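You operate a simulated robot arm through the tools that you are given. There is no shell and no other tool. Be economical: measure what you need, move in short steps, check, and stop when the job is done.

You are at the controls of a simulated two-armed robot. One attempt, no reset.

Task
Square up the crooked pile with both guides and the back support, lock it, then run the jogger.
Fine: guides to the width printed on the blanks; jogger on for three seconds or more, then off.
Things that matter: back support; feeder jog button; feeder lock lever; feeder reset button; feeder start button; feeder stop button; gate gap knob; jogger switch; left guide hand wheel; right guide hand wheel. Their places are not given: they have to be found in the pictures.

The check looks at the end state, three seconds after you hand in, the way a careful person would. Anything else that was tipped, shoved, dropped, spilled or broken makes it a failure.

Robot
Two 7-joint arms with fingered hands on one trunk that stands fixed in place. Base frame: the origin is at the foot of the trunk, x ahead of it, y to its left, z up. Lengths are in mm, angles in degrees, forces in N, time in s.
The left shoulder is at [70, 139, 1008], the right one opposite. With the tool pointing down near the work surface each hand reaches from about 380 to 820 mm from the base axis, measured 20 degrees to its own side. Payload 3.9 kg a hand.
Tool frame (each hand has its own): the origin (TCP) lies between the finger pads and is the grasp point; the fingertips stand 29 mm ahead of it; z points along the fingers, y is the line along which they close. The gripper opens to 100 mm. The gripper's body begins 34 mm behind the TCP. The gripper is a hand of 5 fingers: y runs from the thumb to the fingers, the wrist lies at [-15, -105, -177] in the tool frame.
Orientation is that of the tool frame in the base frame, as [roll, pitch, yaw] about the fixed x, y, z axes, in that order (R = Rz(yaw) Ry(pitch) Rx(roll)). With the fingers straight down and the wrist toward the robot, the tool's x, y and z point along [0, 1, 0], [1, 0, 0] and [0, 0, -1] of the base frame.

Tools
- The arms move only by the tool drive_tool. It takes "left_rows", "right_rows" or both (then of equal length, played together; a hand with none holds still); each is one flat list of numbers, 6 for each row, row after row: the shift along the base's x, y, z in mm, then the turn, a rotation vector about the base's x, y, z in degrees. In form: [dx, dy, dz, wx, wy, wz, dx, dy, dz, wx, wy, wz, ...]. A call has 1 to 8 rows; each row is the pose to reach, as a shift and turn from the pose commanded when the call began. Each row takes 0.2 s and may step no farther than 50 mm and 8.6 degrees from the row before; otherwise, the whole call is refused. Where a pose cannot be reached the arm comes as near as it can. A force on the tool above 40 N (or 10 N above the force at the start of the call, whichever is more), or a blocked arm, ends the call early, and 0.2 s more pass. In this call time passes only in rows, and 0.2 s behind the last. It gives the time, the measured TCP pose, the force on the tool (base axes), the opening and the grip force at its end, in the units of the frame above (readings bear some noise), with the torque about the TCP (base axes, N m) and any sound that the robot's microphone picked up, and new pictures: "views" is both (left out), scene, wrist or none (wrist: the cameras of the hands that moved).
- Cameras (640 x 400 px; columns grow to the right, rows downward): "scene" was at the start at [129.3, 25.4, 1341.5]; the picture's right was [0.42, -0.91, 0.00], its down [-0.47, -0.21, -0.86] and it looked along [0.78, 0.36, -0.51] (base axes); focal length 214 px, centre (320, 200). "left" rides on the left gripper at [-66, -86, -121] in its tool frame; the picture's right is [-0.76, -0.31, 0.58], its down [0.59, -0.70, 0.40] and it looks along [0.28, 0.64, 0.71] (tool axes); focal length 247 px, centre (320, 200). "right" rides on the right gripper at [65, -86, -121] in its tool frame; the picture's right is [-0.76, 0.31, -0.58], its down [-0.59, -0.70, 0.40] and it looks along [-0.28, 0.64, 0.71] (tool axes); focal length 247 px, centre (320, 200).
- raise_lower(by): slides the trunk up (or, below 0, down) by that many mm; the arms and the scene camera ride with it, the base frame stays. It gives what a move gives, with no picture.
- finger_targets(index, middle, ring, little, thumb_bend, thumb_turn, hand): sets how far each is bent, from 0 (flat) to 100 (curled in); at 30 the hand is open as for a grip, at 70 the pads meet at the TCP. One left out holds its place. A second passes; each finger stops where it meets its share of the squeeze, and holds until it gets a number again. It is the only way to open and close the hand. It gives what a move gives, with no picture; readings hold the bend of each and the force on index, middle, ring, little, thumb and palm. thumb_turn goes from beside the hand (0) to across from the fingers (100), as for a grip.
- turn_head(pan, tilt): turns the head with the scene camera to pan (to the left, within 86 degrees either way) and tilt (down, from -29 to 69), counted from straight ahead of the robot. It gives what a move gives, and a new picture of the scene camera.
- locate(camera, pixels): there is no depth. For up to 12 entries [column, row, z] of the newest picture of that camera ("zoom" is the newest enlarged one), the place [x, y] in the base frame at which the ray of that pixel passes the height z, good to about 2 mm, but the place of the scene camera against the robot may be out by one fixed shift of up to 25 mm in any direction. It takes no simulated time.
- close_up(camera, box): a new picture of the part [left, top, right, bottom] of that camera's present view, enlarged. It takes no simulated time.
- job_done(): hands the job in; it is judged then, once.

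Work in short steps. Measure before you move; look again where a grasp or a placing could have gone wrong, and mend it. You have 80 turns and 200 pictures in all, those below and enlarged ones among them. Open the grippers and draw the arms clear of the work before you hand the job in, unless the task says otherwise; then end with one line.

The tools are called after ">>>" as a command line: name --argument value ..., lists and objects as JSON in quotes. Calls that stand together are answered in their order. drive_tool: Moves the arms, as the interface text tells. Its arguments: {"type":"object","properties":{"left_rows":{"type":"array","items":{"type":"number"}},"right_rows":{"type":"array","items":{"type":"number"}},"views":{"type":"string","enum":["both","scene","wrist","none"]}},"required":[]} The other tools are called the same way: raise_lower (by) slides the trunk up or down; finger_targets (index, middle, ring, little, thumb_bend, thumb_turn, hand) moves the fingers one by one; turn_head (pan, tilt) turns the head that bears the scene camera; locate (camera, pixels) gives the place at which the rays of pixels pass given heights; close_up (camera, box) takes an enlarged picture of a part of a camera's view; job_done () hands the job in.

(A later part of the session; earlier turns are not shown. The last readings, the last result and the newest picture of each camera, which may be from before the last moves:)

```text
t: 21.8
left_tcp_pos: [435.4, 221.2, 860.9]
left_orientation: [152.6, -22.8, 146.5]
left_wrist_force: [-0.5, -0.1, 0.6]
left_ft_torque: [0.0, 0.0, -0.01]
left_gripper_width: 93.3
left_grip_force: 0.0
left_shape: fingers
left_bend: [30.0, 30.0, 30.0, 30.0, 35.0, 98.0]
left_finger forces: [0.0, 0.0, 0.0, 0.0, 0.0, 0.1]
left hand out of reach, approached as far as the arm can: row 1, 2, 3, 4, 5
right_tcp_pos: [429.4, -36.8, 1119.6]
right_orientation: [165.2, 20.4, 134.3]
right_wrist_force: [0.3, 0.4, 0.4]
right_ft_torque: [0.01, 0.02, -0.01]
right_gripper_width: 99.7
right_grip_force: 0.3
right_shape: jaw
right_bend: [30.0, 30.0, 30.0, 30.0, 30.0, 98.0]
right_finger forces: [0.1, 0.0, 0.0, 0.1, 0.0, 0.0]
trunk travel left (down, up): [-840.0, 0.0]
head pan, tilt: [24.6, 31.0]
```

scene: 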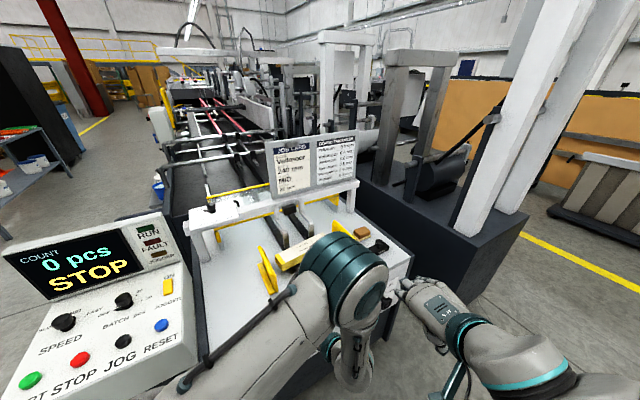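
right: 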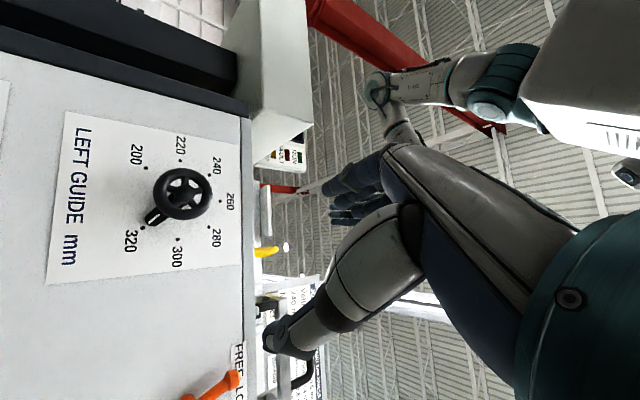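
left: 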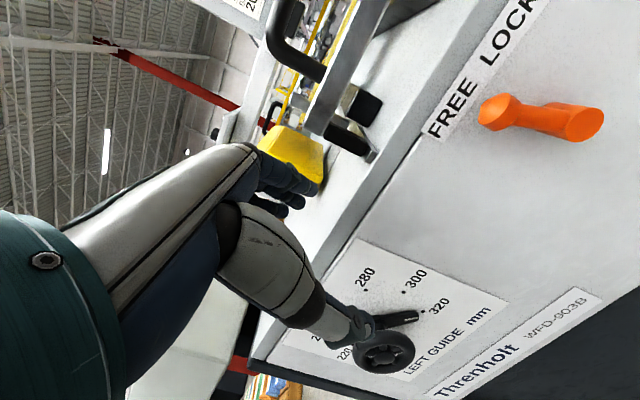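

The left elbow folds up forward here and cannot come closer; the right arm, being farther away, suits a tool-down pose at the left wheel. I return the left arm high out of the way first.

>>> drive_tool --left_rows '[-5, 10, 35, -4.4, 0.1, 0.6, -10, 22, 70, -8.9, 0.2, 1.3, -15, 33, 105, -13.3, 0.4, 2, -20, 45, 140, -17.8, 0.5, 2.6, -25, 56, 175, -22.2, 0.6, 3.2, -30, 67, 205, -26.6, 0.7, 3.9, -35, 78, 235, -31, 0.9, 4.5, -40, 95, 265, -35.5, 1, 5.2]' --views "none"

>>> drive_tool --left_rows '[6, 14, 43, 0, 0, -4, 12, 28, 87, 0, 0, -8, 18, 42, 130, 0, 0, -12, 24, 56, 174, 0, 0, -16, 30, 70, 217, 0, 0, -20, 36, 84, 260, 0, 0, -24, 42, 98, 300, 0, 0, -27, 50, 125, 330, 0, 0, -30]' --right_rows '[10, 5, -10, 2, 3, 1, 0, 10, -20, 4, 6, 2, 0, 15, -30, 6, 9, 3, 0, 20, -40, 8, 12, 4, 0, 25, -50, 9, 14, 4, 0, 30, -60, 10, 16, 5, 0, 35, -70, 11, 18, 5, 0, 40, -80, 12, 20, 6]'

```text
t: 22.5
left_tcp_pos: [351.2, 250.4, 866.2]
left_orientation: [172.1, -26.5, 143.2]
left_wrist_force: [-0.1, 0.1, 1.0]
left_ft_torque: [0.0, -0.01, 0.03]
left_gripper_width: 92.8
left_grip_force: 0.0
left_shape: fingers
left_bend: [30.0, 30.0, 30.0, 30.0, 35.0, 98.0]
left_finger forces: [0.1, 0.0, 0.0, 0.0, 0.0, 0.0]
right_tcp_pos: [429.9, -36.6, 1118.9]
right_orientation: [165.1, 20.5, 134.4]
right_wrist_force: [1.2, 0.7, 0.4]
right_ft_torque: [-0.02, 0.02, 0.0]
right_gripper_width: 99.9
right_grip_force: 0.1
right_shape: jaw
right_bend: [30.0, 30.0, 30.0, 30.0, 30.0, 98.0]
right_finger forces: [0.0, 0.1, 0.0, 0.0, 0.1, 0.0]
trunk travel left (down, up): [-840.0, 0.0]
head pan, tilt: [24.6, 31.0]
stopped in row 3 (left hand): the arm was blocked; the commanded pose is now the measured one
```

```text
t: 23.1
left_tcp_pos: [284.2, 269.4, 864.0]
left_orientation: [-175.2, -35.4, 133.1]
left_wrist_force: [0.0, 0.2, -0.1]
left_ft_torque: [-0.04, 0.02, -0.02]
left_gripper_width: 93.0
left_grip_force: 0.0
left_shape: fingers
left_bend: [30.0, 30.0, 30.0, 30.0, 35.0, 98.0]
left_finger forces: [0.1, 0.0, 0.1, 0.1, 0.1, 0.0]
right_tcp_pos: [435.2, -28.9, 1105.9]
right_orientation: [166.3, 15.4, 136.1]
right_wrist_force: [-0.2, 1.0, 0.5]
right_ft_torque: [-0.01, 0.01, 0.0]
right_gripper_width: 99.9
right_grip_force: 0.1
right_shape: jaw
right_bend: [30.0, 30.0, 30.0, 30.0, 30.0, 98.0]
right_finger forces: [0.0, 0.1, 0.1, 0.1, 0.0, 0.0]
trunk travel left (down, up): [-840.0, 0.0]
head pan, tilt: [24.6, 31.0]
stopped in row 2 (left hand): the arm was blocked; the commanded pose is now the measured one
```

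scene: 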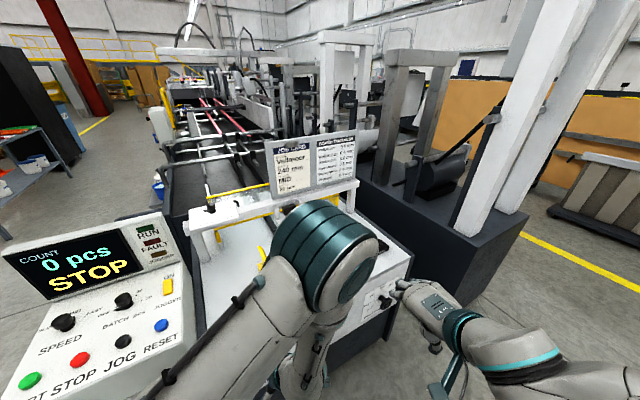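
right: 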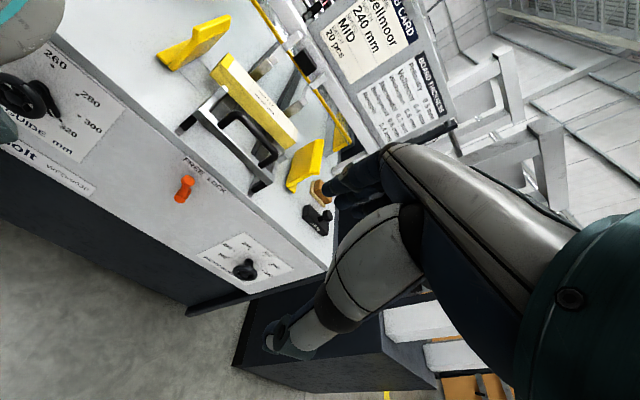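
left: 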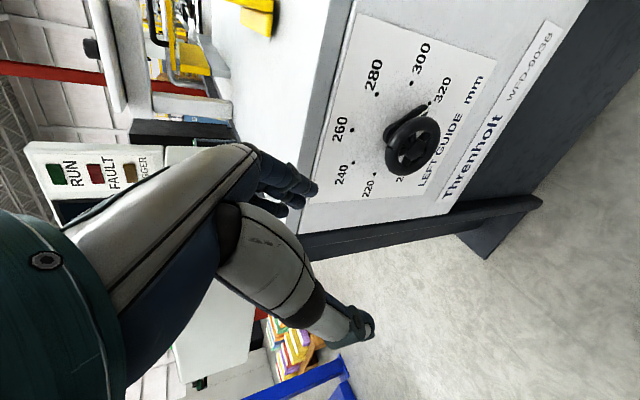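

The left hand is now actually close to the wheel with a usable lean (fingers leaning left ~36°). From here I try moving to the pre-grasp point at upper right of the left wheel, adding 20° forward tilt.

>>> drive_tool --left_rows '[16, -4, 0, 2.7, -1.9, 0, 33, -7, -10, 5.5, -3.8, 0, 50, -10, -20, 8.2, -5.7, 0, 66, -14, -30, 11, -7.6, 0, 83, -17, -45, 13.7, -9.5, 0, 100, -21, -59, 16.4, -11.4, 0]'

```text
t: 24.5
left_tcp_pos: [388.0, 248.7, 805.4]
left_orientation: [159.5, -37.2, 147.8]
left_wrist_force: [-0.3, -0.1, -0.5]
left_ft_torque: [-0.01, 0.0, 0.0]
left_gripper_width: 92.8
left_grip_force: 0.1
left_shape: fingers
left_bend: [30.0, 30.0, 30.0, 30.0, 35.0, 98.0]
left_finger forces: [0.0, 0.0, 0.0, 0.1, 0.0, 0.1]
right_tcp_pos: [436.5, -30.3, 1104.9]
right_orientation: [166.3, 15.4, 136.1]
right_wrist_force: [-0.5, -0.3, 0.1]
right_ft_torque: [0.0, 0.0, 0.02]
right_gripper_width: 100.2
right_grip_force: 0.1
right_shape: jaw
right_bend: [30.0, 30.0, 30.0, 30.0, 30.0, 98.0]
right_finger forces: [0.0, 0.0, 0.1, 0.0, 0.0, 0.0]
trunk travel left (down, up): [-840.0, 0.0]
head pan, tilt: [24.6, 31.0]
```

scene: 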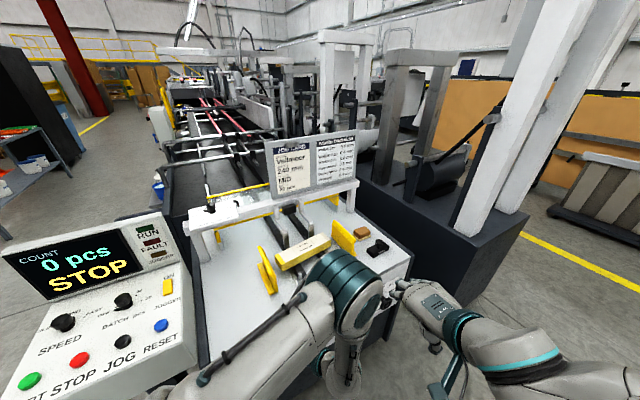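
left: 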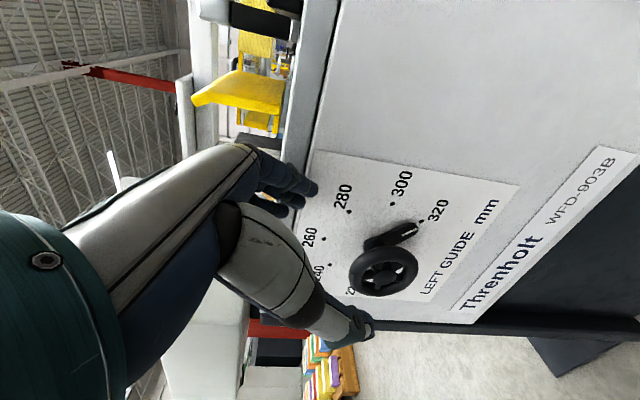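

Reached exactly. I pre-shape the fingers (narrow on the finger side so they fit behind the rim), then advance 45 mm along the tool axis and look.

>>> finger_targets --hand "left" --index 56 --middle 56 --ring 56 --little 56 --thumb_bend 36

>>> drive_tool --left_rows '[-4, 14, -17, 0, 0, 0, -8, 28, -35, 0, 0, 0]' --views "wrist"

>>> close_up --camera "left" --box '[220, 140, 460, 340]'

>>> close_up --camera "right" --box '[0, 20, 200, 220]'

```text
t: 25.5
left_tcp_pos: [385.9, 249.0, 805.3]
left_orientation: [159.8, -37.2, 147.7]
left_wrist_force: [0.3, 0.1, 0.1]
left_ft_torque: [-0.05, -0.01, 0.01]
left_gripper_width: 60.5
left_grip_force: 0.0
left_shape: fingers
left_bend: [56.0, 56.0, 56.0, 56.0, 36.0, 98.0]
left_finger forces: [0.1, 0.0, 0.0, 0.0, 0.0, 0.1]
right_tcp_pos: [436.1, -28.5, 1106.3]
right_orientation: [166.4, 15.3, 136.2]
right_wrist_force: [-0.7, -0.7, 0.4]
right_ft_torque: [-0.01, 0.01, 0.0]
right_gripper_width: 100.0
right_grip_force: 0.0
right_shape: jaw
right_bend: [30.0, 30.0, 30.0, 30.0, 30.0, 98.0]
right_finger forces: [0.1, 0.0, 0.1, 0.0, 0.0, 0.0]
trunk travel left (down, up): [-840.0, 0.0]
head pan, tilt: [24.6, 31.0]
```

```text
t: 26.1
left_tcp_pos: [377.2, 279.1, 769.9]
left_orientation: [159.8, -37.3, 147.7]
left_wrist_force: [0.1, 0.2, -0.3]
left_ft_torque: [-0.03, 0.01, -0.02]
left_gripper_width: 60.7
left_grip_force: 0.1
left_shape: fingers
left_bend: [56.0, 56.0, 56.0, 56.0, 36.0, 98.0]
left_finger forces: [0.0, 0.0, 0.1, 0.0, 0.1, 0.0]
right_tcp_pos: [435.7, -28.7, 1105.1]
right_orientation: [166.4, 15.4, 136.1]
right_wrist_force: [0.4, 0.3, 0.3]
right_ft_torque: [0.03, -0.03, -0.03]
right_gripper_width: 99.6
right_grip_force: 0.0
right_shape: jaw
right_bend: [30.0, 30.0, 30.0, 30.0, 30.0, 98.0]
right_finger forces: [0.0, 0.0, 0.0, 0.1, 0.0, 0.1]
trunk travel left (down, up): [-840.0, 0.0]
head pan, tilt: [24.6, 31.0]
```

left: 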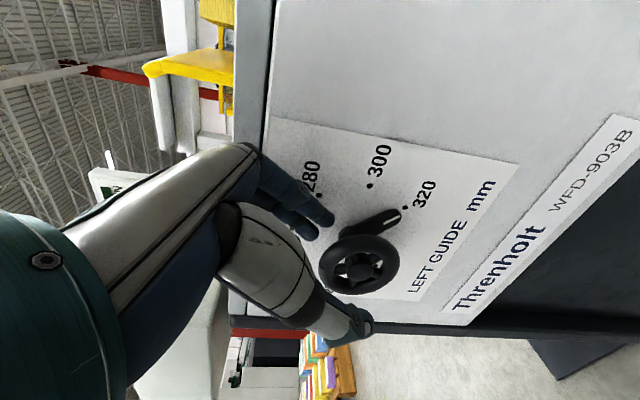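

```text
2.00 times, centred on (340, 240) of left
```

zoom: 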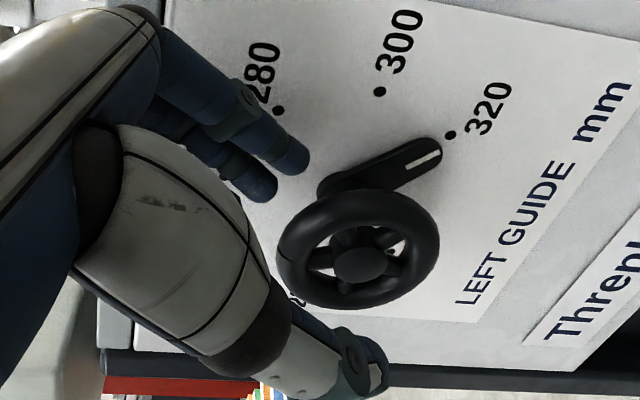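

```text
2.00 times, centred on (100, 120) of right
```

zoom: 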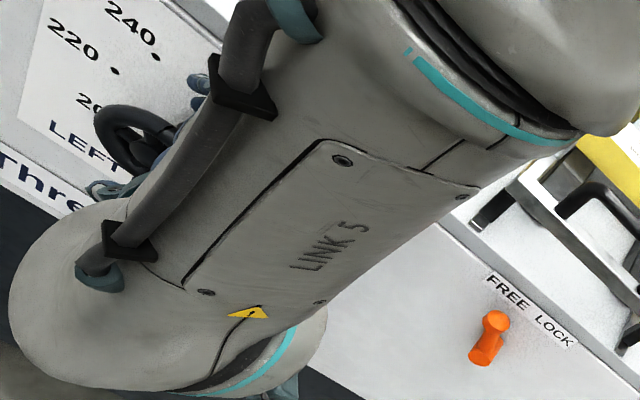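

The fingers pass behind the rim and the thumb stands in front of it. I advance the last ~28 mm and close the hand on the rim.

>>> drive_tool --left_rows '[-2, 8, -11, 0, 0, 0, -4, 16, -22, 0, 0, 0]' --views "none"

>>> finger_targets --hand "left" --index 75 --middle 75 --ring 75 --little 75 --thumb_bend 75

>>> close_up --camera "left" --box '[200, 100, 520, 300]'

```text
t: 26.7
left_tcp_pos: [374.4, 292.3, 748.8]
left_orientation: [159.7, -37.1, 147.6]
left_wrist_force: [-1.1, -0.6, -0.9]
left_ft_torque: [0.01, -0.04, -0.02]
left_gripper_width: 61.0
left_grip_force: 0.5
left_shape: fingers
left_bend: [56.0, 57.0, 56.0, 56.0, 36.0, 98.0]
left_finger forces: [0.0, 1.2, 0.0, 0.0, 0.0, 0.0]
right_tcp_pos: [435.3, -28.8, 1105.1]
right_orientation: [166.4, 15.4, 136.1]
right_wrist_force: [-0.1, 0.4, -0.1]
right_ft_torque: [0.01, -0.02, 0.01]
right_gripper_width: 100.0
right_grip_force: 0.1
right_shape: jaw
right_bend: [30.0, 30.0, 30.0, 30.0, 30.0, 98.0]
right_finger forces: [0.1, 0.1, 0.0, 0.0, 0.1, 0.0]
trunk travel left (down, up): [-840.0, 0.0]
head pan, tilt: [24.6, 31.0]
```

```text
t: 27.7
left_tcp_pos: [375.0, 295.4, 747.7]
left_orientation: [159.7, -37.2, 147.7]
left_wrist_force: [4.6, 14.9, 0.0]
left_ft_torque: [0.0, 0.09, -0.28]
left_gripper_width: 12.1
left_grip_force: 15.5
left_shape: fingers
left_bend: [74.0, 72.0, 72.0, 75.0, 66.0, 98.0]
left_finger forces: [7.4, 6.4, 8.4, 0.1, 8.2, 0.1]
right_tcp_pos: [435.3, -29.1, 1104.9]
right_orientation: [166.4, 15.4, 136.2]
right_wrist_force: [1.7, 0.3, 0.0]
right_ft_torque: [0.02, -0.01, 0.07]
right_gripper_width: 99.9
right_grip_force: 0.0
right_shape: jaw
right_bend: [30.0, 30.0, 30.0, 30.0, 30.0, 98.0]
right_finger forces: [0.1, 0.1, 0.0, 0.0, 0.0, 0.1]
trunk travel left (down, up): [-840.0, 0.0]
head pan, tilt: [24.6, 31.0]
```

```text
2.00 times, centred on (360, 200) of left
```

zoom: 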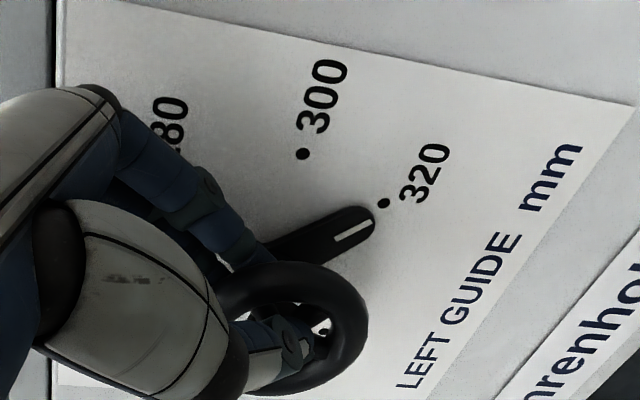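

Grip is firm (12 mm, about 15 N). I turn the wheel counter-clockwise by an arc of 32° about the hub and check.

>>> drive_tool --left_rows '[-3.9, 2.7, 3.2, -4.6, -6.6, 0, -8, 5.6, 5.7, -9.2, -13.1, 0, -12.5, 8.7, 7.5, -13.7, -19.7, 0, -17.1, 11.9, 8.6, -18.3, -26.2, 0]' --views "none"

>>> close_up --camera "left" --box '[160, 60, 560, 310]'

```text
t: 28.4
left_tcp_pos: [423.6, 278.8, 757.8]
left_orientation: [162.5, -19.9, 147.6]
left_wrist_force: [-21.4, -23.1, 10.6]
left_ft_torque: [0.9, -0.61, 0.4]
left_gripper_width: 0.1
left_grip_force: 15.3
left_shape: fingers
left_bend: [75.0, 75.0, 75.0, 75.0, 71.0, 98.0]
left_finger forces: [0.0, 23.6, 7.8, 0.0, 0.1, 0.0]
left hand out of reach, approached as far as the arm can: row 2, 3
right_tcp_pos: [433.7, -33.4, 1108.1]
right_orientation: [166.0, 15.3, 135.9]
right_wrist_force: [0.6, 0.6, -0.6]
right_ft_torque: [-0.01, 0.03, 0.02]
right_gripper_width: 99.9
right_grip_force: 0.1
right_shape: jaw
right_bend: [30.0, 30.0, 30.0, 30.0, 30.0, 98.0]
right_finger forces: [0.0, 0.0, 0.0, 0.1, 0.0, 0.0]
trunk travel left (down, up): [-840.0, 0.0]
head pan, tilt: [24.6, 31.0]
stopped in row 3 (left hand): the force on the tool passed its limit at 49 N (the readings are from after the stop); the commanded pose is now the measured one
```

```text
1.60 times, centred on (360, 185) of left
```

zoom: 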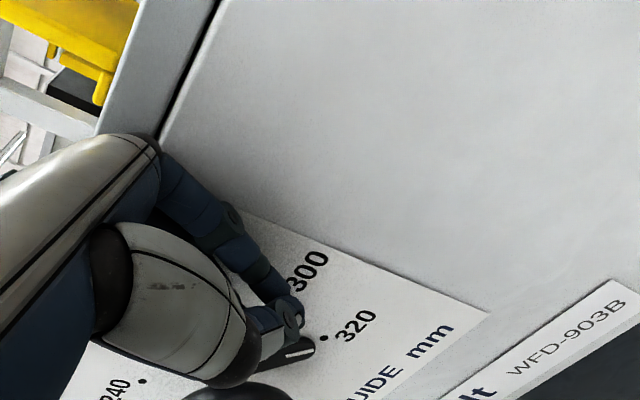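

The arm left its reachable set when un-rolling and the hand slipped off. I open and back off to the good pre-grasp pose; from then on I'll keep the hand's orientation and only translate along the arc.

>>> finger_targets --hand "left" --index 50 --middle 50 --ring 50 --little 50 --thumb_bend 36

>>> drive_tool --left_rows '[0, -8, 14, 0, 0, 0, -5, -17, 28, 2, 3, 0, -12, -22, 40, 4.5, 6.5, 0, -25, -26, 46, 7.5, 10.5, 0, -36, -30, 47, 9.7, 13.9, 0]' --views "wrist"

```text
t: 28.8
left_tcp_pos: [419.4, 271.8, 753.9]
left_orientation: [163.7, -19.7, 147.3]
left_wrist_force: [-23.9, -32.8, 10.9]
left_ft_torque: [0.82, -0.56, 0.45]
left_gripper_width: 58.3
left_grip_force: 20.9
left_shape: fingers
left_bend: [55.0, 70.0, 56.0, 51.0, 36.0, 98.0]
left_finger forces: [6.5, 24.0, 7.6, 2.5, 0.0, 0.0]
right_tcp_pos: [432.7, -34.0, 1107.4]
right_orientation: [165.9, 15.3, 136.0]
right_wrist_force: [-0.2, 0.2, 0.6]
right_ft_torque: [0.0, 0.0, -0.02]
right_gripper_width: 100.0
right_grip_force: 0.0
right_shape: jaw
right_bend: [30.0, 30.0, 30.0, 30.0, 30.0, 98.0]
right_finger forces: [0.0, 0.1, 0.0, 0.0, 0.0, 0.0]
trunk travel left (down, up): [-840.0, 0.0]
head pan, tilt: [24.6, 31.0]
stopped (left hand): the force on the tool passed its limit at 45 N (the readings are from after the stop); the commanded pose is now the measured one
```

```text
t: 30.0
left_tcp_pos: [390.7, 248.5, 800.6]
left_orientation: [162.5, -36.6, 147.7]
left_wrist_force: [-0.3, -0.9, 0.5]
left_ft_torque: [0.02, -0.04, 0.0]
left_gripper_width: 67.1
left_grip_force: 0.0
left_shape: fingers
left_bend: [50.0, 50.0, 50.0, 50.0, 36.0, 98.0]
left_finger forces: [0.1, 0.0, 0.1, 0.0, 0.0, 0.1]
right_tcp_pos: [435.1, -28.3, 1106.3]
right_orientation: [166.3, 15.4, 136.1]
right_wrist_force: [-0.6, 0.3, -0.3]
right_ft_torque: [-0.01, 0.02, 0.02]
right_gripper_width: 100.1
right_grip_force: 0.1
right_shape: jaw
right_bend: [30.0, 30.0, 30.0, 30.0, 30.0, 98.0]
right_finger forces: [0.0, 0.0, 0.0, 0.1, 0.0, 0.0]
trunk travel left (down, up): [-840.0, 0.0]
head pan, tilt: [24.6, 31.0]
```

left: 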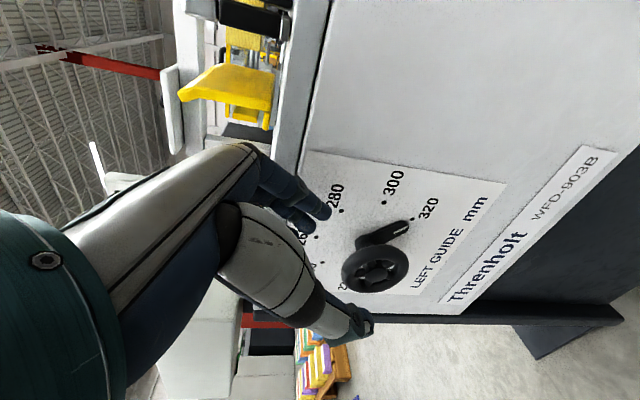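

The pointer moved slightly off 320. I re-approach gripping further right on the rim (θ≈70°) with the same orientation.

>>> finger_targets --hand "left" --index 56 --middle 56 --ring 56 --little 56

>>> drive_tool --left_rows '[8, 5, -20, 0, 0, 0, 3, 16, -35, 0, 0, 0, -4, 29, -50, 0, 0, 0, -9.7, 41, -65, 0, 0, 0]' --views "wrist"

```text
t: 31.0
left_tcp_pos: [389.7, 248.1, 800.6]
left_orientation: [162.5, -36.5, 147.7]
left_wrist_force: [-0.2, -0.2, -0.1]
left_ft_torque: [0.01, -0.01, -0.03]
left_gripper_width: 60.0
left_grip_force: 0.1
left_shape: fingers
left_bend: [56.0, 56.0, 56.0, 56.0, 36.0, 98.0]
left_finger forces: [0.1, 0.0, 0.0, 0.1, 0.0, 0.1]
right_tcp_pos: [435.7, -28.7, 1106.0]
right_orientation: [166.3, 15.4, 136.1]
right_wrist_force: [-0.1, 0.5, -0.5]
right_ft_torque: [-0.03, 0.02, -0.01]
right_gripper_width: 100.0
right_grip_force: 0.0
right_shape: jaw
right_bend: [30.0, 30.0, 30.0, 30.0, 30.0, 98.0]
right_finger forces: [0.0, 0.1, 0.0, 0.0, 0.1, 0.0]
trunk travel left (down, up): [-840.0, 0.0]
head pan, tilt: [24.6, 31.0]
```

```text
t: 32.0
left_tcp_pos: [379.7, 288.7, 737.8]
left_orientation: [162.3, -36.7, 147.6]
left_wrist_force: [1.8, -8.6, 7.2]
left_ft_torque: [0.45, -0.08, -0.19]
left_gripper_width: 60.2
left_grip_force: 8.5
left_shape: fingers
left_bend: [56.0, 57.0, 56.0, 56.0, 36.0, 98.0]
left_finger forces: [0.0, 16.8, 0.0, 0.0, 0.0, 0.0]
right_tcp_pos: [434.6, -32.3, 1106.2]
right_orientation: [166.0, 15.2, 135.9]
right_wrist_force: [-0.3, -0.9, -0.2]
right_ft_torque: [0.0, -0.04, 0.0]
right_gripper_width: 99.7
right_grip_force: 0.0
right_shape: jaw
right_bend: [30.0, 30.0, 30.0, 30.0, 30.0, 98.0]
right_finger forces: [0.0, 0.0, 0.0, 0.0, 0.1, 0.1]
trunk travel left (down, up): [-840.0, 0.0]
head pan, tilt: [24.6, 31.0]
```

left: 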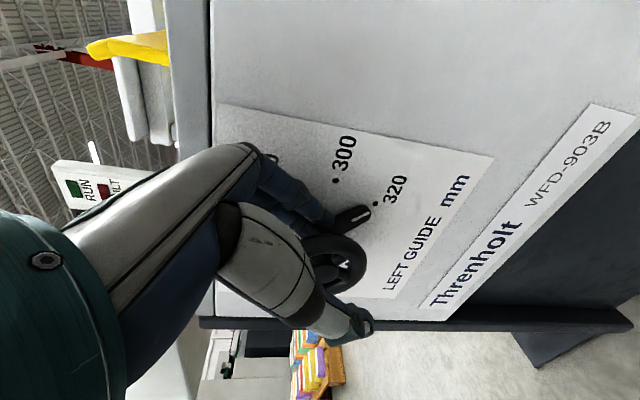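

The middle finger is lightly touching the shaft/pointer area. I close on the rim and see the forces.

>>> finger_targets --hand "left" --index 75 --middle 75 --ring 75 --little 75 --thumb_bend 75

>>> drive_tool --left_rows '[-1, 1, 4.5, 0, 0, 0, -3.5, 2.5, 8.5, 0, 0, 0, -6.5, 4.5, 12, 0, 0, 0]' --views "wrist"

```text
t: 33.0
left_tcp_pos: [381.0, 292.5, 737.9]
left_orientation: [162.1, -36.8, 147.7]
left_wrist_force: [19.5, 7.0, 22.8]
left_ft_torque: [0.51, 0.29, -0.66]
left_gripper_width: 10.9
left_grip_force: 28.1
left_shape: fingers
left_bend: [74.0, 75.0, 72.0, 75.0, 66.0, 98.0]
left_finger forces: [6.7, 29.1, 8.5, 3.0, 8.5, 0.1]
right_tcp_pos: [436.9, -29.3, 1105.1]
right_orientation: [166.4, 15.3, 136.2]
right_wrist_force: [0.2, 0.5, 0.4]
right_ft_torque: [-0.05, 0.0, -0.02]
right_gripper_width: 99.9
right_grip_force: 0.1
right_shape: jaw
right_bend: [30.0, 30.0, 30.0, 30.0, 30.0, 98.0]
right_finger forces: [0.0, 0.1, 0.1, 0.1, 0.0, 0.0]
trunk travel left (down, up): [-840.0, 0.0]
head pan, tilt: [24.6, 31.0]
```

```text
t: 33.8
left_tcp_pos: [376.7, 294.6, 744.4]
left_orientation: [163.0, -36.5, 147.2]
left_wrist_force: [23.2, -2.8, -7.6]
left_ft_torque: [-0.54, -0.35, -0.54]
left_gripper_width: 10.5
left_grip_force: 20.6
left_shape: fingers
left_bend: [74.0, 73.0, 72.0, 75.0, 67.0, 95.0]
left_finger forces: [7.7, 11.8, 8.9, 0.1, 12.1, 0.0]
right_tcp_pos: [439.7, -28.1, 1103.4]
right_orientation: [166.4, 15.3, 136.0]
right_wrist_force: [-0.1, 0.3, 0.2]
right_ft_torque: [0.01, 0.01, -0.02]
right_gripper_width: 99.8
right_grip_force: 0.0
right_shape: jaw
right_bend: [30.0, 30.0, 30.0, 30.0, 30.0, 98.0]
right_finger forces: [0.0, 0.0, 0.1, 0.1, 0.0, 0.0]
trunk travel left (down, up): [-840.0, 0.0]
head pan, tilt: [24.6, 31.0]
```

left: 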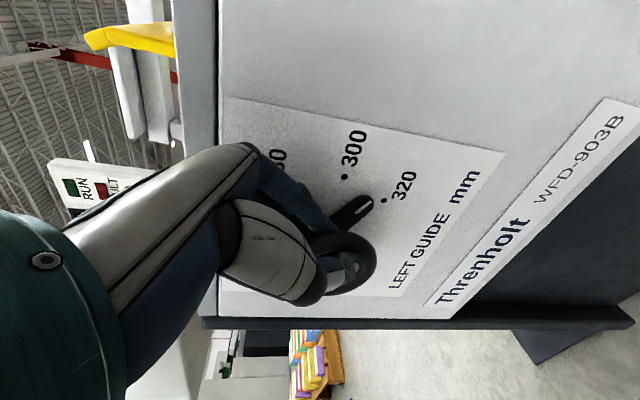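

The pointer moved toward 300. I continue the arc over the top to the left.

>>> drive_tool --left_rows '[-3.4, 2.4, 2.5, 0, 0, 0, -6.8, 4.7, 4.2, 0, 0, 0, -10.5, 7.3, 5.5, 0, 0, 0, -14.4, 10, 5.8, 0, 0, 0, -18, 12.6, 5.5, 0, 0, 0, -21.9, 15.3, 4.2, 0, 0, 0]' --views "wrist"

```text
t: 35.0
left_tcp_pos: [365.2, 303.9, 752.4]
left_orientation: [162.2, -35.6, 147.2]
left_wrist_force: [14.3, -17.2, 5.3]
left_ft_torque: [-0.61, -0.33, -0.19]
left_gripper_width: 12.2
left_grip_force: 20.2
left_shape: fingers
left_bend: [74.0, 66.0, 75.0, 75.0, 66.0, 92.0]
left_finger forces: [17.3, 5.6, 0.3, 0.1, 16.6, 0.0]
right_tcp_pos: [436.3, -29.6, 1105.8]
right_orientation: [166.2, 15.4, 136.1]
right_wrist_force: [0.2, 0.4, 0.9]
right_ft_torque: [-0.02, -0.01, -0.07]
right_gripper_width: 99.9
right_grip_force: 0.1
right_shape: jaw
right_bend: [30.0, 30.0, 30.0, 30.0, 30.0, 98.0]
right_finger forces: [0.0, 0.1, 0.0, 0.0, 0.0, 0.1]
trunk travel left (down, up): [-840.0, 0.0]
head pan, tilt: [24.6, 31.0]
stopped in row 6 (left hand): the force on the tool passed its limit at 43 N (the readings are from after the stop); the commanded pose is now the measured one
```

left: 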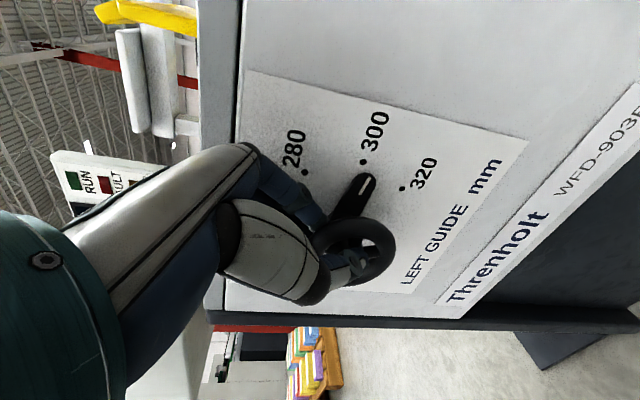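

Pointer is now near 300. I chain another stroke: open, back out, swing right with 12° more roll, re-enter, close, and arc again while un-rolling.

>>> finger_targets --hand "left" --index 55 --middle 55 --ring 55 --little 55 --thumb_bend 36

>>> drive_tool --left_rows '[6, -13, 17, 0, 0, 0, 13, -27, 34, 2, 3, 0, 24, -36, 30, 5, 7, 0, 32, -45, 22, 6.9, 9.8, 0, 25, -31, 4, 6.9, 9.8, 0, 17, -17, -12, 6.9, 9.8, 0]' --views "wrist"

```text
t: 36.0
left_tcp_pos: [358.6, 306.1, 752.5]
left_orientation: [162.4, -36.0, 147.4]
left_wrist_force: [-7.9, -5.2, -0.3]
left_ft_torque: [0.1, -0.15, 0.11]
left_gripper_width: 60.9
left_grip_force: 4.0
left_shape: fingers
left_bend: [55.0, 60.0, 55.0, 55.0, 36.0, 98.0]
left_finger forces: [0.0, 8.6, 0.1, 0.1, 0.0, 0.0]
right_tcp_pos: [434.5, -29.2, 1106.1]
right_orientation: [166.1, 15.3, 136.0]
right_wrist_force: [-0.2, 0.5, -0.1]
right_ft_torque: [0.0, -0.02, -0.04]
right_gripper_width: 99.9
right_grip_force: 0.0
right_shape: jaw
right_bend: [30.0, 30.0, 30.0, 30.0, 30.0, 98.0]
right_finger forces: [0.0, 0.1, 0.0, 0.1, 0.1, 0.0]
trunk travel left (down, up): [-840.0, 0.0]
head pan, tilt: [24.6, 31.0]
```

```text
t: 37.4
left_tcp_pos: [376.7, 288.7, 741.5]
left_orientation: [161.6, -47.9, 147.9]
left_wrist_force: [-0.5, -0.9, -0.3]
left_ft_torque: [0.04, -0.05, -0.03]
left_gripper_width: 61.0
left_grip_force: 0.3
left_shape: fingers
left_bend: [55.0, 56.0, 55.0, 55.0, 36.0, 98.0]
left_finger forces: [0.0, 1.2, 0.1, 0.0, 0.0, 0.0]
right_tcp_pos: [437.0, -28.2, 1106.0]
right_orientation: [166.4, 15.4, 136.2]
right_wrist_force: [-0.3, 0.2, -0.5]
right_ft_torque: [-0.04, -0.02, 0.02]
right_gripper_width: 99.7
right_grip_force: 0.0
right_shape: jaw
right_bend: [30.0, 30.0, 30.0, 30.0, 30.0, 98.0]
right_finger forces: [0.0, 0.0, 0.0, 0.0, 0.0, 0.0]
trunk travel left (down, up): [-840.0, 0.0]
head pan, tilt: [24.6, 31.0]
```

left: 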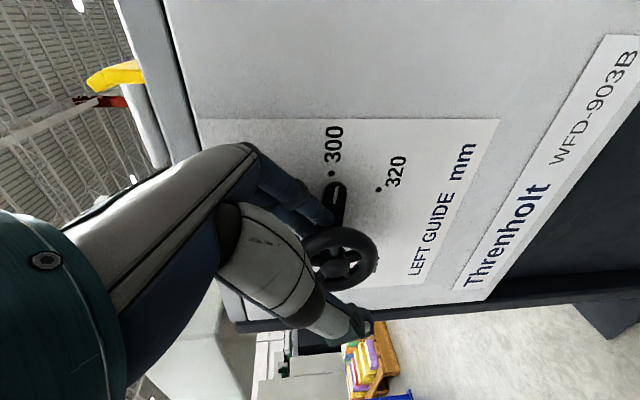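

More roll is reachable. I close and arc with the roll returning.

>>> finger_targets --hand "left" --index 75 --middle 75 --ring 75 --little 75 --thumb_bend 75

>>> drive_tool --left_rows '[-2.7, 1.9, 6, -1.7, -2.5, 0, -6.6, 4.6, 11, -3.4, -4.9, 0, -11.5, 8, 14.5, -5, -7.4, 0, -17, 11.8, 16.4, -6.9, -9.8, 0, -22.8, 15.9, 16.7, -6.9, -9.8, 0]' --views "wrist"

```text
t: 38.4
left_tcp_pos: [378.0, 290.7, 739.8]
left_orientation: [161.6, -48.1, 147.9]
left_wrist_force: [6.7, 18.8, 1.3]
left_ft_torque: [-0.05, 0.12, -0.36]
left_gripper_width: 11.2
left_grip_force: 16.7
left_shape: fingers
left_bend: [74.0, 65.0, 72.0, 75.0, 67.0, 98.0]
left_finger forces: [9.1, 7.9, 9.7, 0.0, 6.6, 0.0]
right_tcp_pos: [436.8, -26.7, 1105.7]
right_orientation: [166.4, 15.4, 136.1]
right_wrist_force: [0.0, -0.6, 0.9]
right_ft_torque: [0.0, 0.03, -0.01]
right_gripper_width: 99.9
right_grip_force: 0.1
right_shape: jaw
right_bend: [30.0, 30.0, 30.0, 30.0, 30.0, 98.0]
right_finger forces: [0.1, 0.1, 0.0, 0.0, 0.0, 0.0]
trunk travel left (down, up): [-840.0, 0.0]
head pan, tilt: [24.6, 31.0]
```

```text
t: 39.6
left_tcp_pos: [358.0, 302.8, 756.2]
left_orientation: [162.2, -36.0, 147.3]
left_wrist_force: [19.1, -6.2, 0.0]
left_ft_torque: [-0.57, -0.34, -0.22]
left_gripper_width: 11.6
left_grip_force: 17.4
left_shape: fingers
left_bend: [74.0, 64.0, 75.0, 75.0, 64.0, 93.0]
left_finger forces: [11.5, 9.0, 0.1, 0.1, 14.4, 0.0]
right_tcp_pos: [438.1, -29.7, 1104.9]
right_orientation: [166.4, 15.2, 136.0]
right_wrist_force: [-0.7, -0.2, -0.8]
right_ft_torque: [-0.02, -0.04, 0.03]
right_gripper_width: 99.8
right_grip_force: 0.0
right_shape: jaw
right_bend: [30.0, 30.0, 30.0, 30.0, 30.0, 98.0]
right_finger forces: [0.1, 0.0, 0.0, 0.1, 0.0, 0.0]
trunk travel left (down, up): [-840.0, 0.0]
head pan, tilt: [24.6, 31.0]
```

left: 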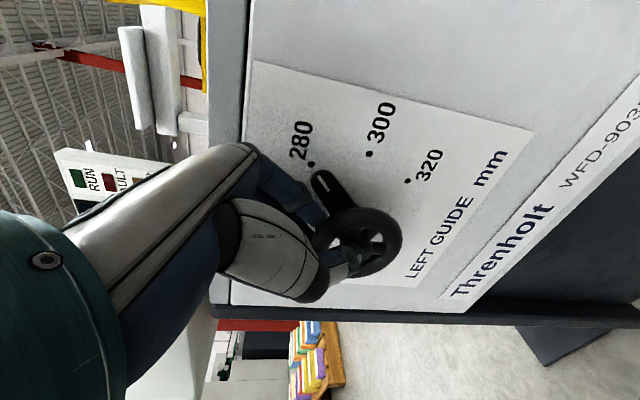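

The pointer is at about 280. I run the next stroke in one go, with 25° extra roll for a longer arc.

>>> finger_targets --hand "left" --index 55 --middle 55 --ring 55 --little 55 --thumb_bend 36

>>> drive_tool --left_rows '[7, -14, 17, 0, 0, 0, 14, -28, 33, 4, 5.7, 0, 30, -38, 28, 8, 11.4, 0, 42, -44, 18, 12, 17, 0, 52, -51, -9, 14.3, 20.5, 0, 41, -34, -18, 14.3, 20.5, 0, 29.5, -17, -28, 14.3, 20.5, 0]' --views "wrist"

>>> finger_targets --hand "left" --index 75 --middle 75 --ring 75 --little 75 --thumb_bend 75

```text
t: 40.6
left_tcp_pos: [354.3, 305.8, 756.2]
left_orientation: [162.4, -36.0, 147.4]
left_wrist_force: [0.1, -0.2, 0.4]
left_ft_torque: [0.0, 0.01, 0.03]
left_gripper_width: 61.1
left_grip_force: 0.2
left_shape: fingers
left_bend: [55.0, 55.0, 55.0, 55.0, 36.0, 97.0]
left_finger forces: [0.0, 0.3, 0.0, 0.1, 0.0, 0.0]
right_tcp_pos: [436.5, -28.5, 1106.8]
right_orientation: [166.3, 15.4, 136.1]
right_wrist_force: [-0.1, 0.2, -0.1]
right_ft_torque: [-0.04, -0.02, -0.03]
right_gripper_width: 99.8
right_grip_force: 0.0
right_shape: jaw
right_bend: [30.0, 30.0, 30.0, 30.0, 30.0, 98.0]
right_finger forces: [0.0, 0.0, 0.0, 0.0, 0.0, 0.1]
trunk travel left (down, up): [-840.0, 0.0]
head pan, tilt: [24.6, 31.0]
```

```text
t: 42.2
left_tcp_pos: [385.2, 284.7, 729.5]
left_orientation: [160.6, -61.0, 148.6]
left_wrist_force: [-3.4, -8.7, 1.3]
left_ft_torque: [0.23, -0.12, -0.25]
left_gripper_width: 61.5
left_grip_force: 4.9
left_shape: fingers
left_bend: [55.0, 58.0, 55.0, 55.0, 36.0, 98.0]
left_finger forces: [0.1, 8.8, 0.0, 0.1, 0.1, 0.1]
right_tcp_pos: [434.6, -30.6, 1105.2]
right_orientation: [166.3, 15.4, 136.0]
right_wrist_force: [0.5, -0.6, 0.0]
right_ft_torque: [0.02, 0.02, -0.01]
right_gripper_width: 99.6
right_grip_force: 0.0
right_shape: jaw
right_bend: [30.0, 30.0, 30.0, 30.0, 30.0, 98.0]
right_finger forces: [0.0, 0.1, 0.1, 0.1, 0.0, 0.0]
trunk travel left (down, up): [-840.0, 0.0]
head pan, tilt: [24.6, 31.0]
```

left: 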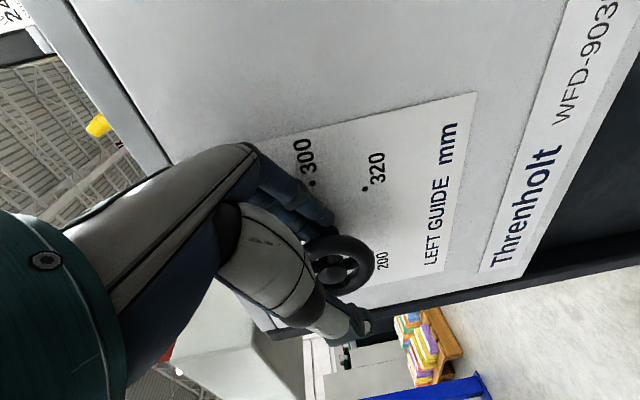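

```text
t: 43.2
left_tcp_pos: [386.4, 289.4, 729.1]
left_orientation: [160.7, -61.0, 148.6]
left_wrist_force: [0.3, 14.3, 2.2]
left_ft_torque: [-0.1, 0.17, -0.28]
left_gripper_width: 11.3
left_grip_force: 13.7
left_shape: fingers
left_bend: [74.0, 73.0, 72.0, 75.0, 66.0, 98.0]
left_finger forces: [6.2, 6.2, 7.7, 0.0, 7.8, 0.0]
right_tcp_pos: [436.1, -27.5, 1105.6]
right_orientation: [166.4, 15.4, 136.1]
right_wrist_force: [0.7, 0.1, 0.1]
right_ft_torque: [0.01, -0.01, 0.0]
right_gripper_width: 99.9
right_grip_force: 0.1
right_shape: jaw
right_bend: [30.0, 30.0, 30.0, 30.0, 30.0, 98.0]
right_finger forces: [0.1, 0.0, 0.0, 0.0, 0.0, 0.0]
trunk travel left (down, up): [-840.0, 0.0]
head pan, tilt: [24.6, 31.0]
```

Gripped at the right side of the rim. Now the long arc with un-roll of 25°.

>>> drive_tool --left_rows '[-2.5, 1.8, 7.1, -2.4, -3.4, 0, -6.5, 4.5, 13.3, -4.8, -6.8, 0, -11.5, 8, 18, -7.2, -10.2, 0, -17.2, 12, 21.2, -9.5, -13.7, 0, -23.5, 16.4, 23.2, -11.9, -17.1, 0, -28, 19.6, 22.6, -14.3, -20.5, 0]' --views "wrist"

>>> finger_targets --hand "left" --index 55 --middle 55 --ring 55 --little 55 --thumb_bend 36

>>> drive_tool --left_rows '[7, -14, 17, 0, 0, 0, 14, -28, 33, 0, 0, 0]' --views "wrist"

```text
t: 44.6
left_tcp_pos: [363.1, 301.3, 751.8]
left_orientation: [162.1, -35.8, 147.2]
left_wrist_force: [23.5, -21.8, 16.9]
left_ft_torque: [-0.62, -0.44, -0.36]
left_gripper_width: 11.3
left_grip_force: 23.9
left_shape: fingers
left_bend: [74.0, 65.0, 75.0, 75.0, 61.0, 93.0]
left_finger forces: [20.0, 8.2, 0.0, 0.0, 19.5, 0.0]
right_tcp_pos: [437.2, -33.5, 1104.2]
right_orientation: [166.3, 15.2, 136.1]
right_wrist_force: [0.5, 0.3, 0.4]
right_ft_torque: [-0.03, 0.0, 0.01]
right_gripper_width: 100.1
right_grip_force: 0.0
right_shape: jaw
right_bend: [30.0, 30.0, 30.0, 30.0, 30.0, 98.0]
right_finger forces: [0.0, 0.0, 0.0, 0.0, 0.0, 0.1]
trunk travel left (down, up): [-840.0, 0.0]
head pan, tilt: [24.6, 31.0]
```

left: 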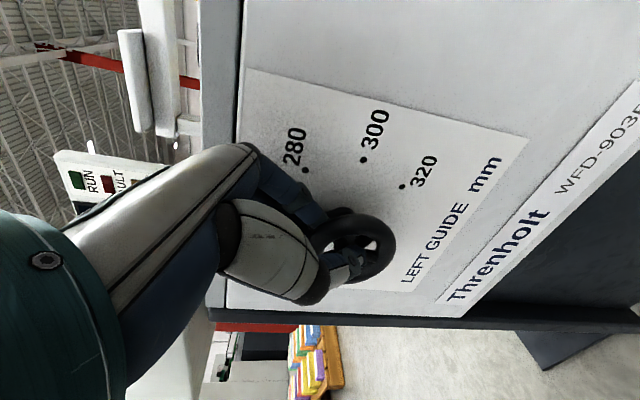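

```text
t: 45.6
left_tcp_pos: [356.0, 305.7, 751.8]
left_orientation: [162.2, -36.0, 147.4]
left_wrist_force: [-5.1, -3.0, -0.3]
left_ft_torque: [0.15, -0.14, 0.05]
left_gripper_width: 61.0
left_grip_force: 3.4
left_shape: fingers
left_bend: [55.0, 58.0, 55.0, 55.0, 36.0, 98.0]
left_finger forces: [0.5, 5.0, 0.0, 0.0, 0.0, 0.1]
right_tcp_pos: [435.2, -29.3, 1106.1]
right_orientation: [166.2, 15.3, 136.1]
right_wrist_force: [-0.3, 0.1, 0.9]
right_ft_torque: [0.0, 0.03, 0.02]
right_gripper_width: 99.9
right_grip_force: 0.1
right_shape: jaw
right_bend: [30.0, 30.0, 30.0, 30.0, 30.0, 98.0]
right_finger forces: [0.1, 0.0, 0.0, 0.0, 0.0, 0.0]
trunk travel left (down, up): [-840.0, 0.0]
head pan, tilt: [24.6, 31.0]
```

```text
t: 46.2
left_tcp_pos: [371.9, 278.5, 782.9]
left_orientation: [162.4, -36.0, 147.4]
left_wrist_force: [0.6, 0.2, -0.3]
left_ft_torque: [0.01, 0.0, -0.04]
left_gripper_width: 61.0
left_grip_force: 0.0
left_shape: fingers
left_bend: [55.0, 55.0, 55.0, 55.0, 36.0, 98.0]
left_finger forces: [0.0, 0.1, 0.1, 0.0, 0.0, 0.0]
right_tcp_pos: [434.7, -29.3, 1105.3]
right_orientation: [166.3, 15.4, 136.1]
right_wrist_force: [-0.3, -0.1, -0.1]
right_ft_torque: [0.03, 0.0, -0.01]
right_gripper_width: 99.9
right_grip_force: 0.0
right_shape: jaw
right_bend: [30.0, 30.0, 30.0, 30.0, 30.0, 98.0]
right_finger forces: [0.0, 0.0, 0.0, 0.0, 0.0, 0.0]
trunk travel left (down, up): [-840.0, 0.0]
head pan, tilt: [24.6, 31.0]
```

left: 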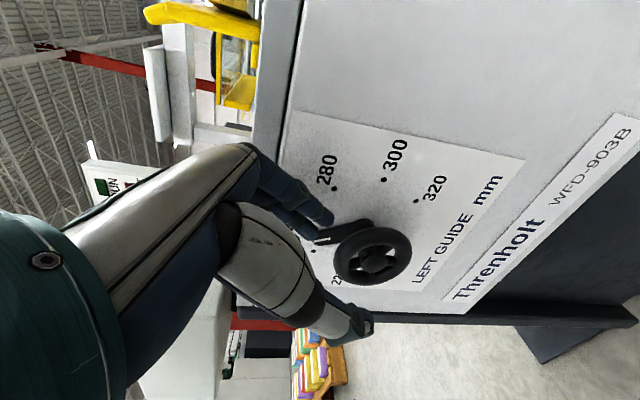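

The pointer has moved past 280, toward 260. I look closer to judge.

>>> close_up --camera "left" --box '[260, 130, 480, 300]'

>>> close_up --camera "scene" --box '[210, 240, 410, 390]'

```text
2.35 times, centred on (370, 215) of left
```

zoom: 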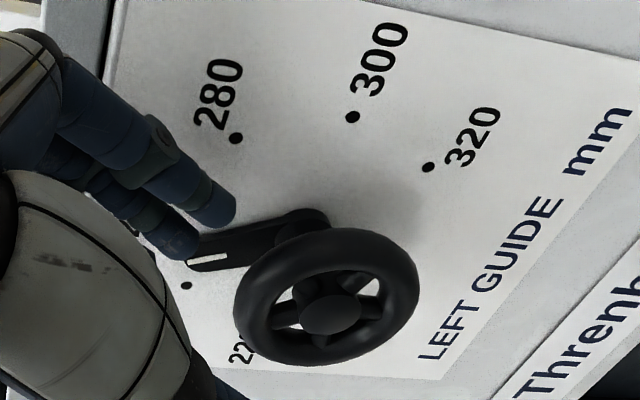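

```text
2.67 times, centred on (310, 315) of scene
```

zoom: 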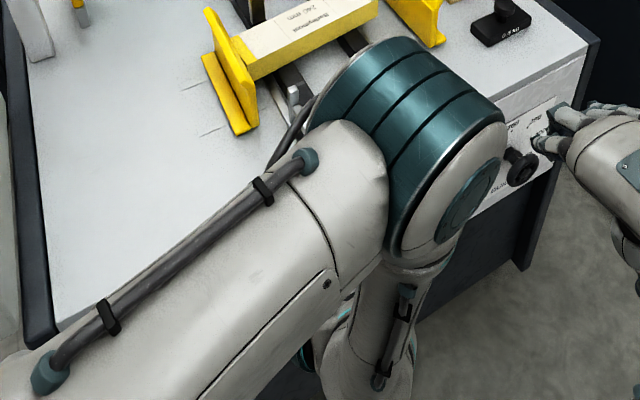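

Pointer lies between 260 and 240, roughly 250. I make a short stroke: re-grip near θ=38° and arc ~25°, then look.

>>> drive_tool --left_rows '[11, -6, -5, 0, 0, 0, 7, 4, -18, 0, 0, 0, 2.5, 12.5, -33, 0, 0, 0]' --views "none"

>>> finger_targets --hand "left" --index 75 --middle 75 --ring 75 --little 75 --thumb_bend 75

>>> drive_tool --left_rows '[-3, 2, 2.5, 0, 0, 0, -6.1, 4.2, 4.1, 0, 0, 0, -9, 6.2, 5.2, 0, 0, 0, -11.6, 8.1, 5.6, 0, 0, 0]' --views "wrist"

>>> close_up --camera "left" --box '[200, 130, 420, 300]'

```text
t: 47.0
left_tcp_pos: [371.6, 292.5, 749.9]
left_orientation: [162.3, -36.0, 147.4]
left_wrist_force: [-0.9, -0.6, -0.8]
left_ft_torque: [0.04, -0.01, 0.01]
left_gripper_width: 60.7
left_grip_force: 0.9
left_shape: fingers
left_bend: [55.0, 56.0, 55.0, 55.0, 36.0, 98.0]
left_finger forces: [0.0, 1.0, 0.0, 0.0, 0.1, 0.0]
right_tcp_pos: [436.2, -28.7, 1105.2]
right_orientation: [166.3, 15.4, 136.0]
right_wrist_force: [-0.1, 1.0, 0.1]
right_ft_torque: [0.03, 0.0, 0.01]
right_gripper_width: 99.8
right_grip_force: 0.1
right_shape: jaw
right_bend: [30.0, 30.0, 30.0, 30.0, 30.0, 98.0]
right_finger forces: [0.0, 0.0, 0.1, 0.0, 0.0, 0.0]
trunk travel left (down, up): [-840.0, 0.0]
head pan, tilt: [24.6, 31.0]
```

```text
t: 48.0
left_tcp_pos: [374.1, 294.6, 750.8]
left_orientation: [162.4, -36.1, 147.3]
left_wrist_force: [8.1, 18.2, 2.2]
left_ft_torque: [0.14, 0.08, -0.39]
left_gripper_width: 10.9
left_grip_force: 16.4
left_shape: fingers
left_bend: [74.0, 65.0, 72.0, 75.0, 67.0, 98.0]
left_finger forces: [8.6, 7.9, 9.6, 0.1, 6.7, 0.0]
right_tcp_pos: [435.7, -26.4, 1105.5]
right_orientation: [166.4, 15.4, 136.2]
right_wrist_force: [-1.2, 0.9, -0.7]
right_ft_torque: [-0.02, 0.02, 0.0]
right_gripper_width: 100.1
right_grip_force: 0.1
right_shape: jaw
right_bend: [30.0, 30.0, 30.0, 30.0, 30.0, 98.0]
right_finger forces: [0.0, 0.1, 0.1, 0.0, 0.0, 0.1]
trunk travel left (down, up): [-840.0, 0.0]
head pan, tilt: [24.6, 31.0]
```

```text
t: 49.0
left_tcp_pos: [364.8, 299.5, 753.9]
left_orientation: [162.6, -36.0, 147.2]
left_wrist_force: [17.9, 1.0, -5.7]
left_ft_torque: [-0.3, -0.35, -0.25]
left_gripper_width: 10.8
left_grip_force: 14.8
left_shape: fingers
left_bend: [74.0, 64.0, 75.0, 75.0, 67.0, 95.0]
left_finger forces: [11.6, 9.0, 0.0, 0.0, 8.3, 0.0]
right_tcp_pos: [438.3, -28.3, 1104.3]
right_orientation: [166.4, 15.2, 136.1]
right_wrist_force: [-0.3, 1.1, -0.3]
right_ft_torque: [0.02, -0.01, 0.01]
right_gripper_width: 99.9
right_grip_force: 0.1
right_shape: jaw
right_bend: [30.0, 30.0, 30.0, 30.0, 30.0, 98.0]
right_finger forces: [0.0, 0.1, 0.0, 0.0, 0.0, 0.0]
trunk travel left (down, up): [-840.0, 0.0]
head pan, tilt: [24.6, 31.0]
```

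left: 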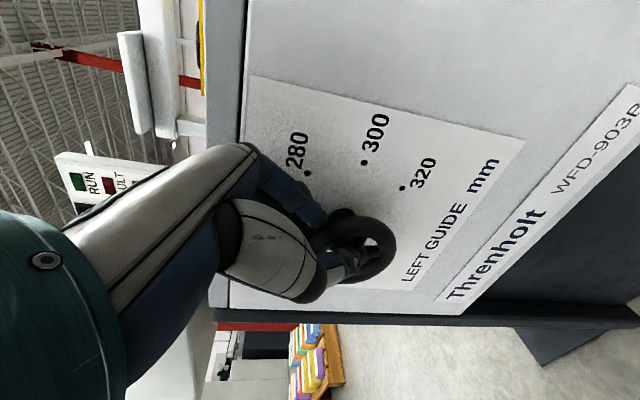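

```text
2.35 times, centred on (310, 215) of left
```

zoom: 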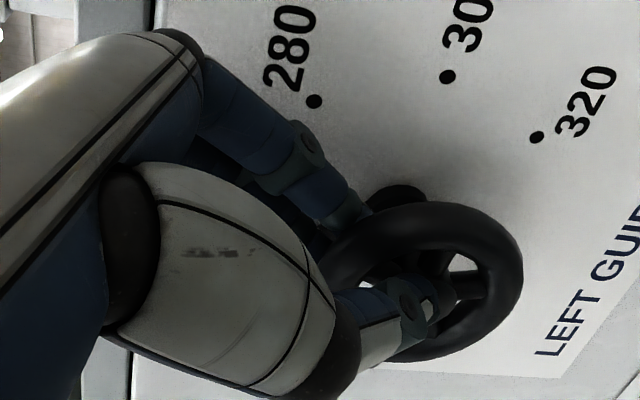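

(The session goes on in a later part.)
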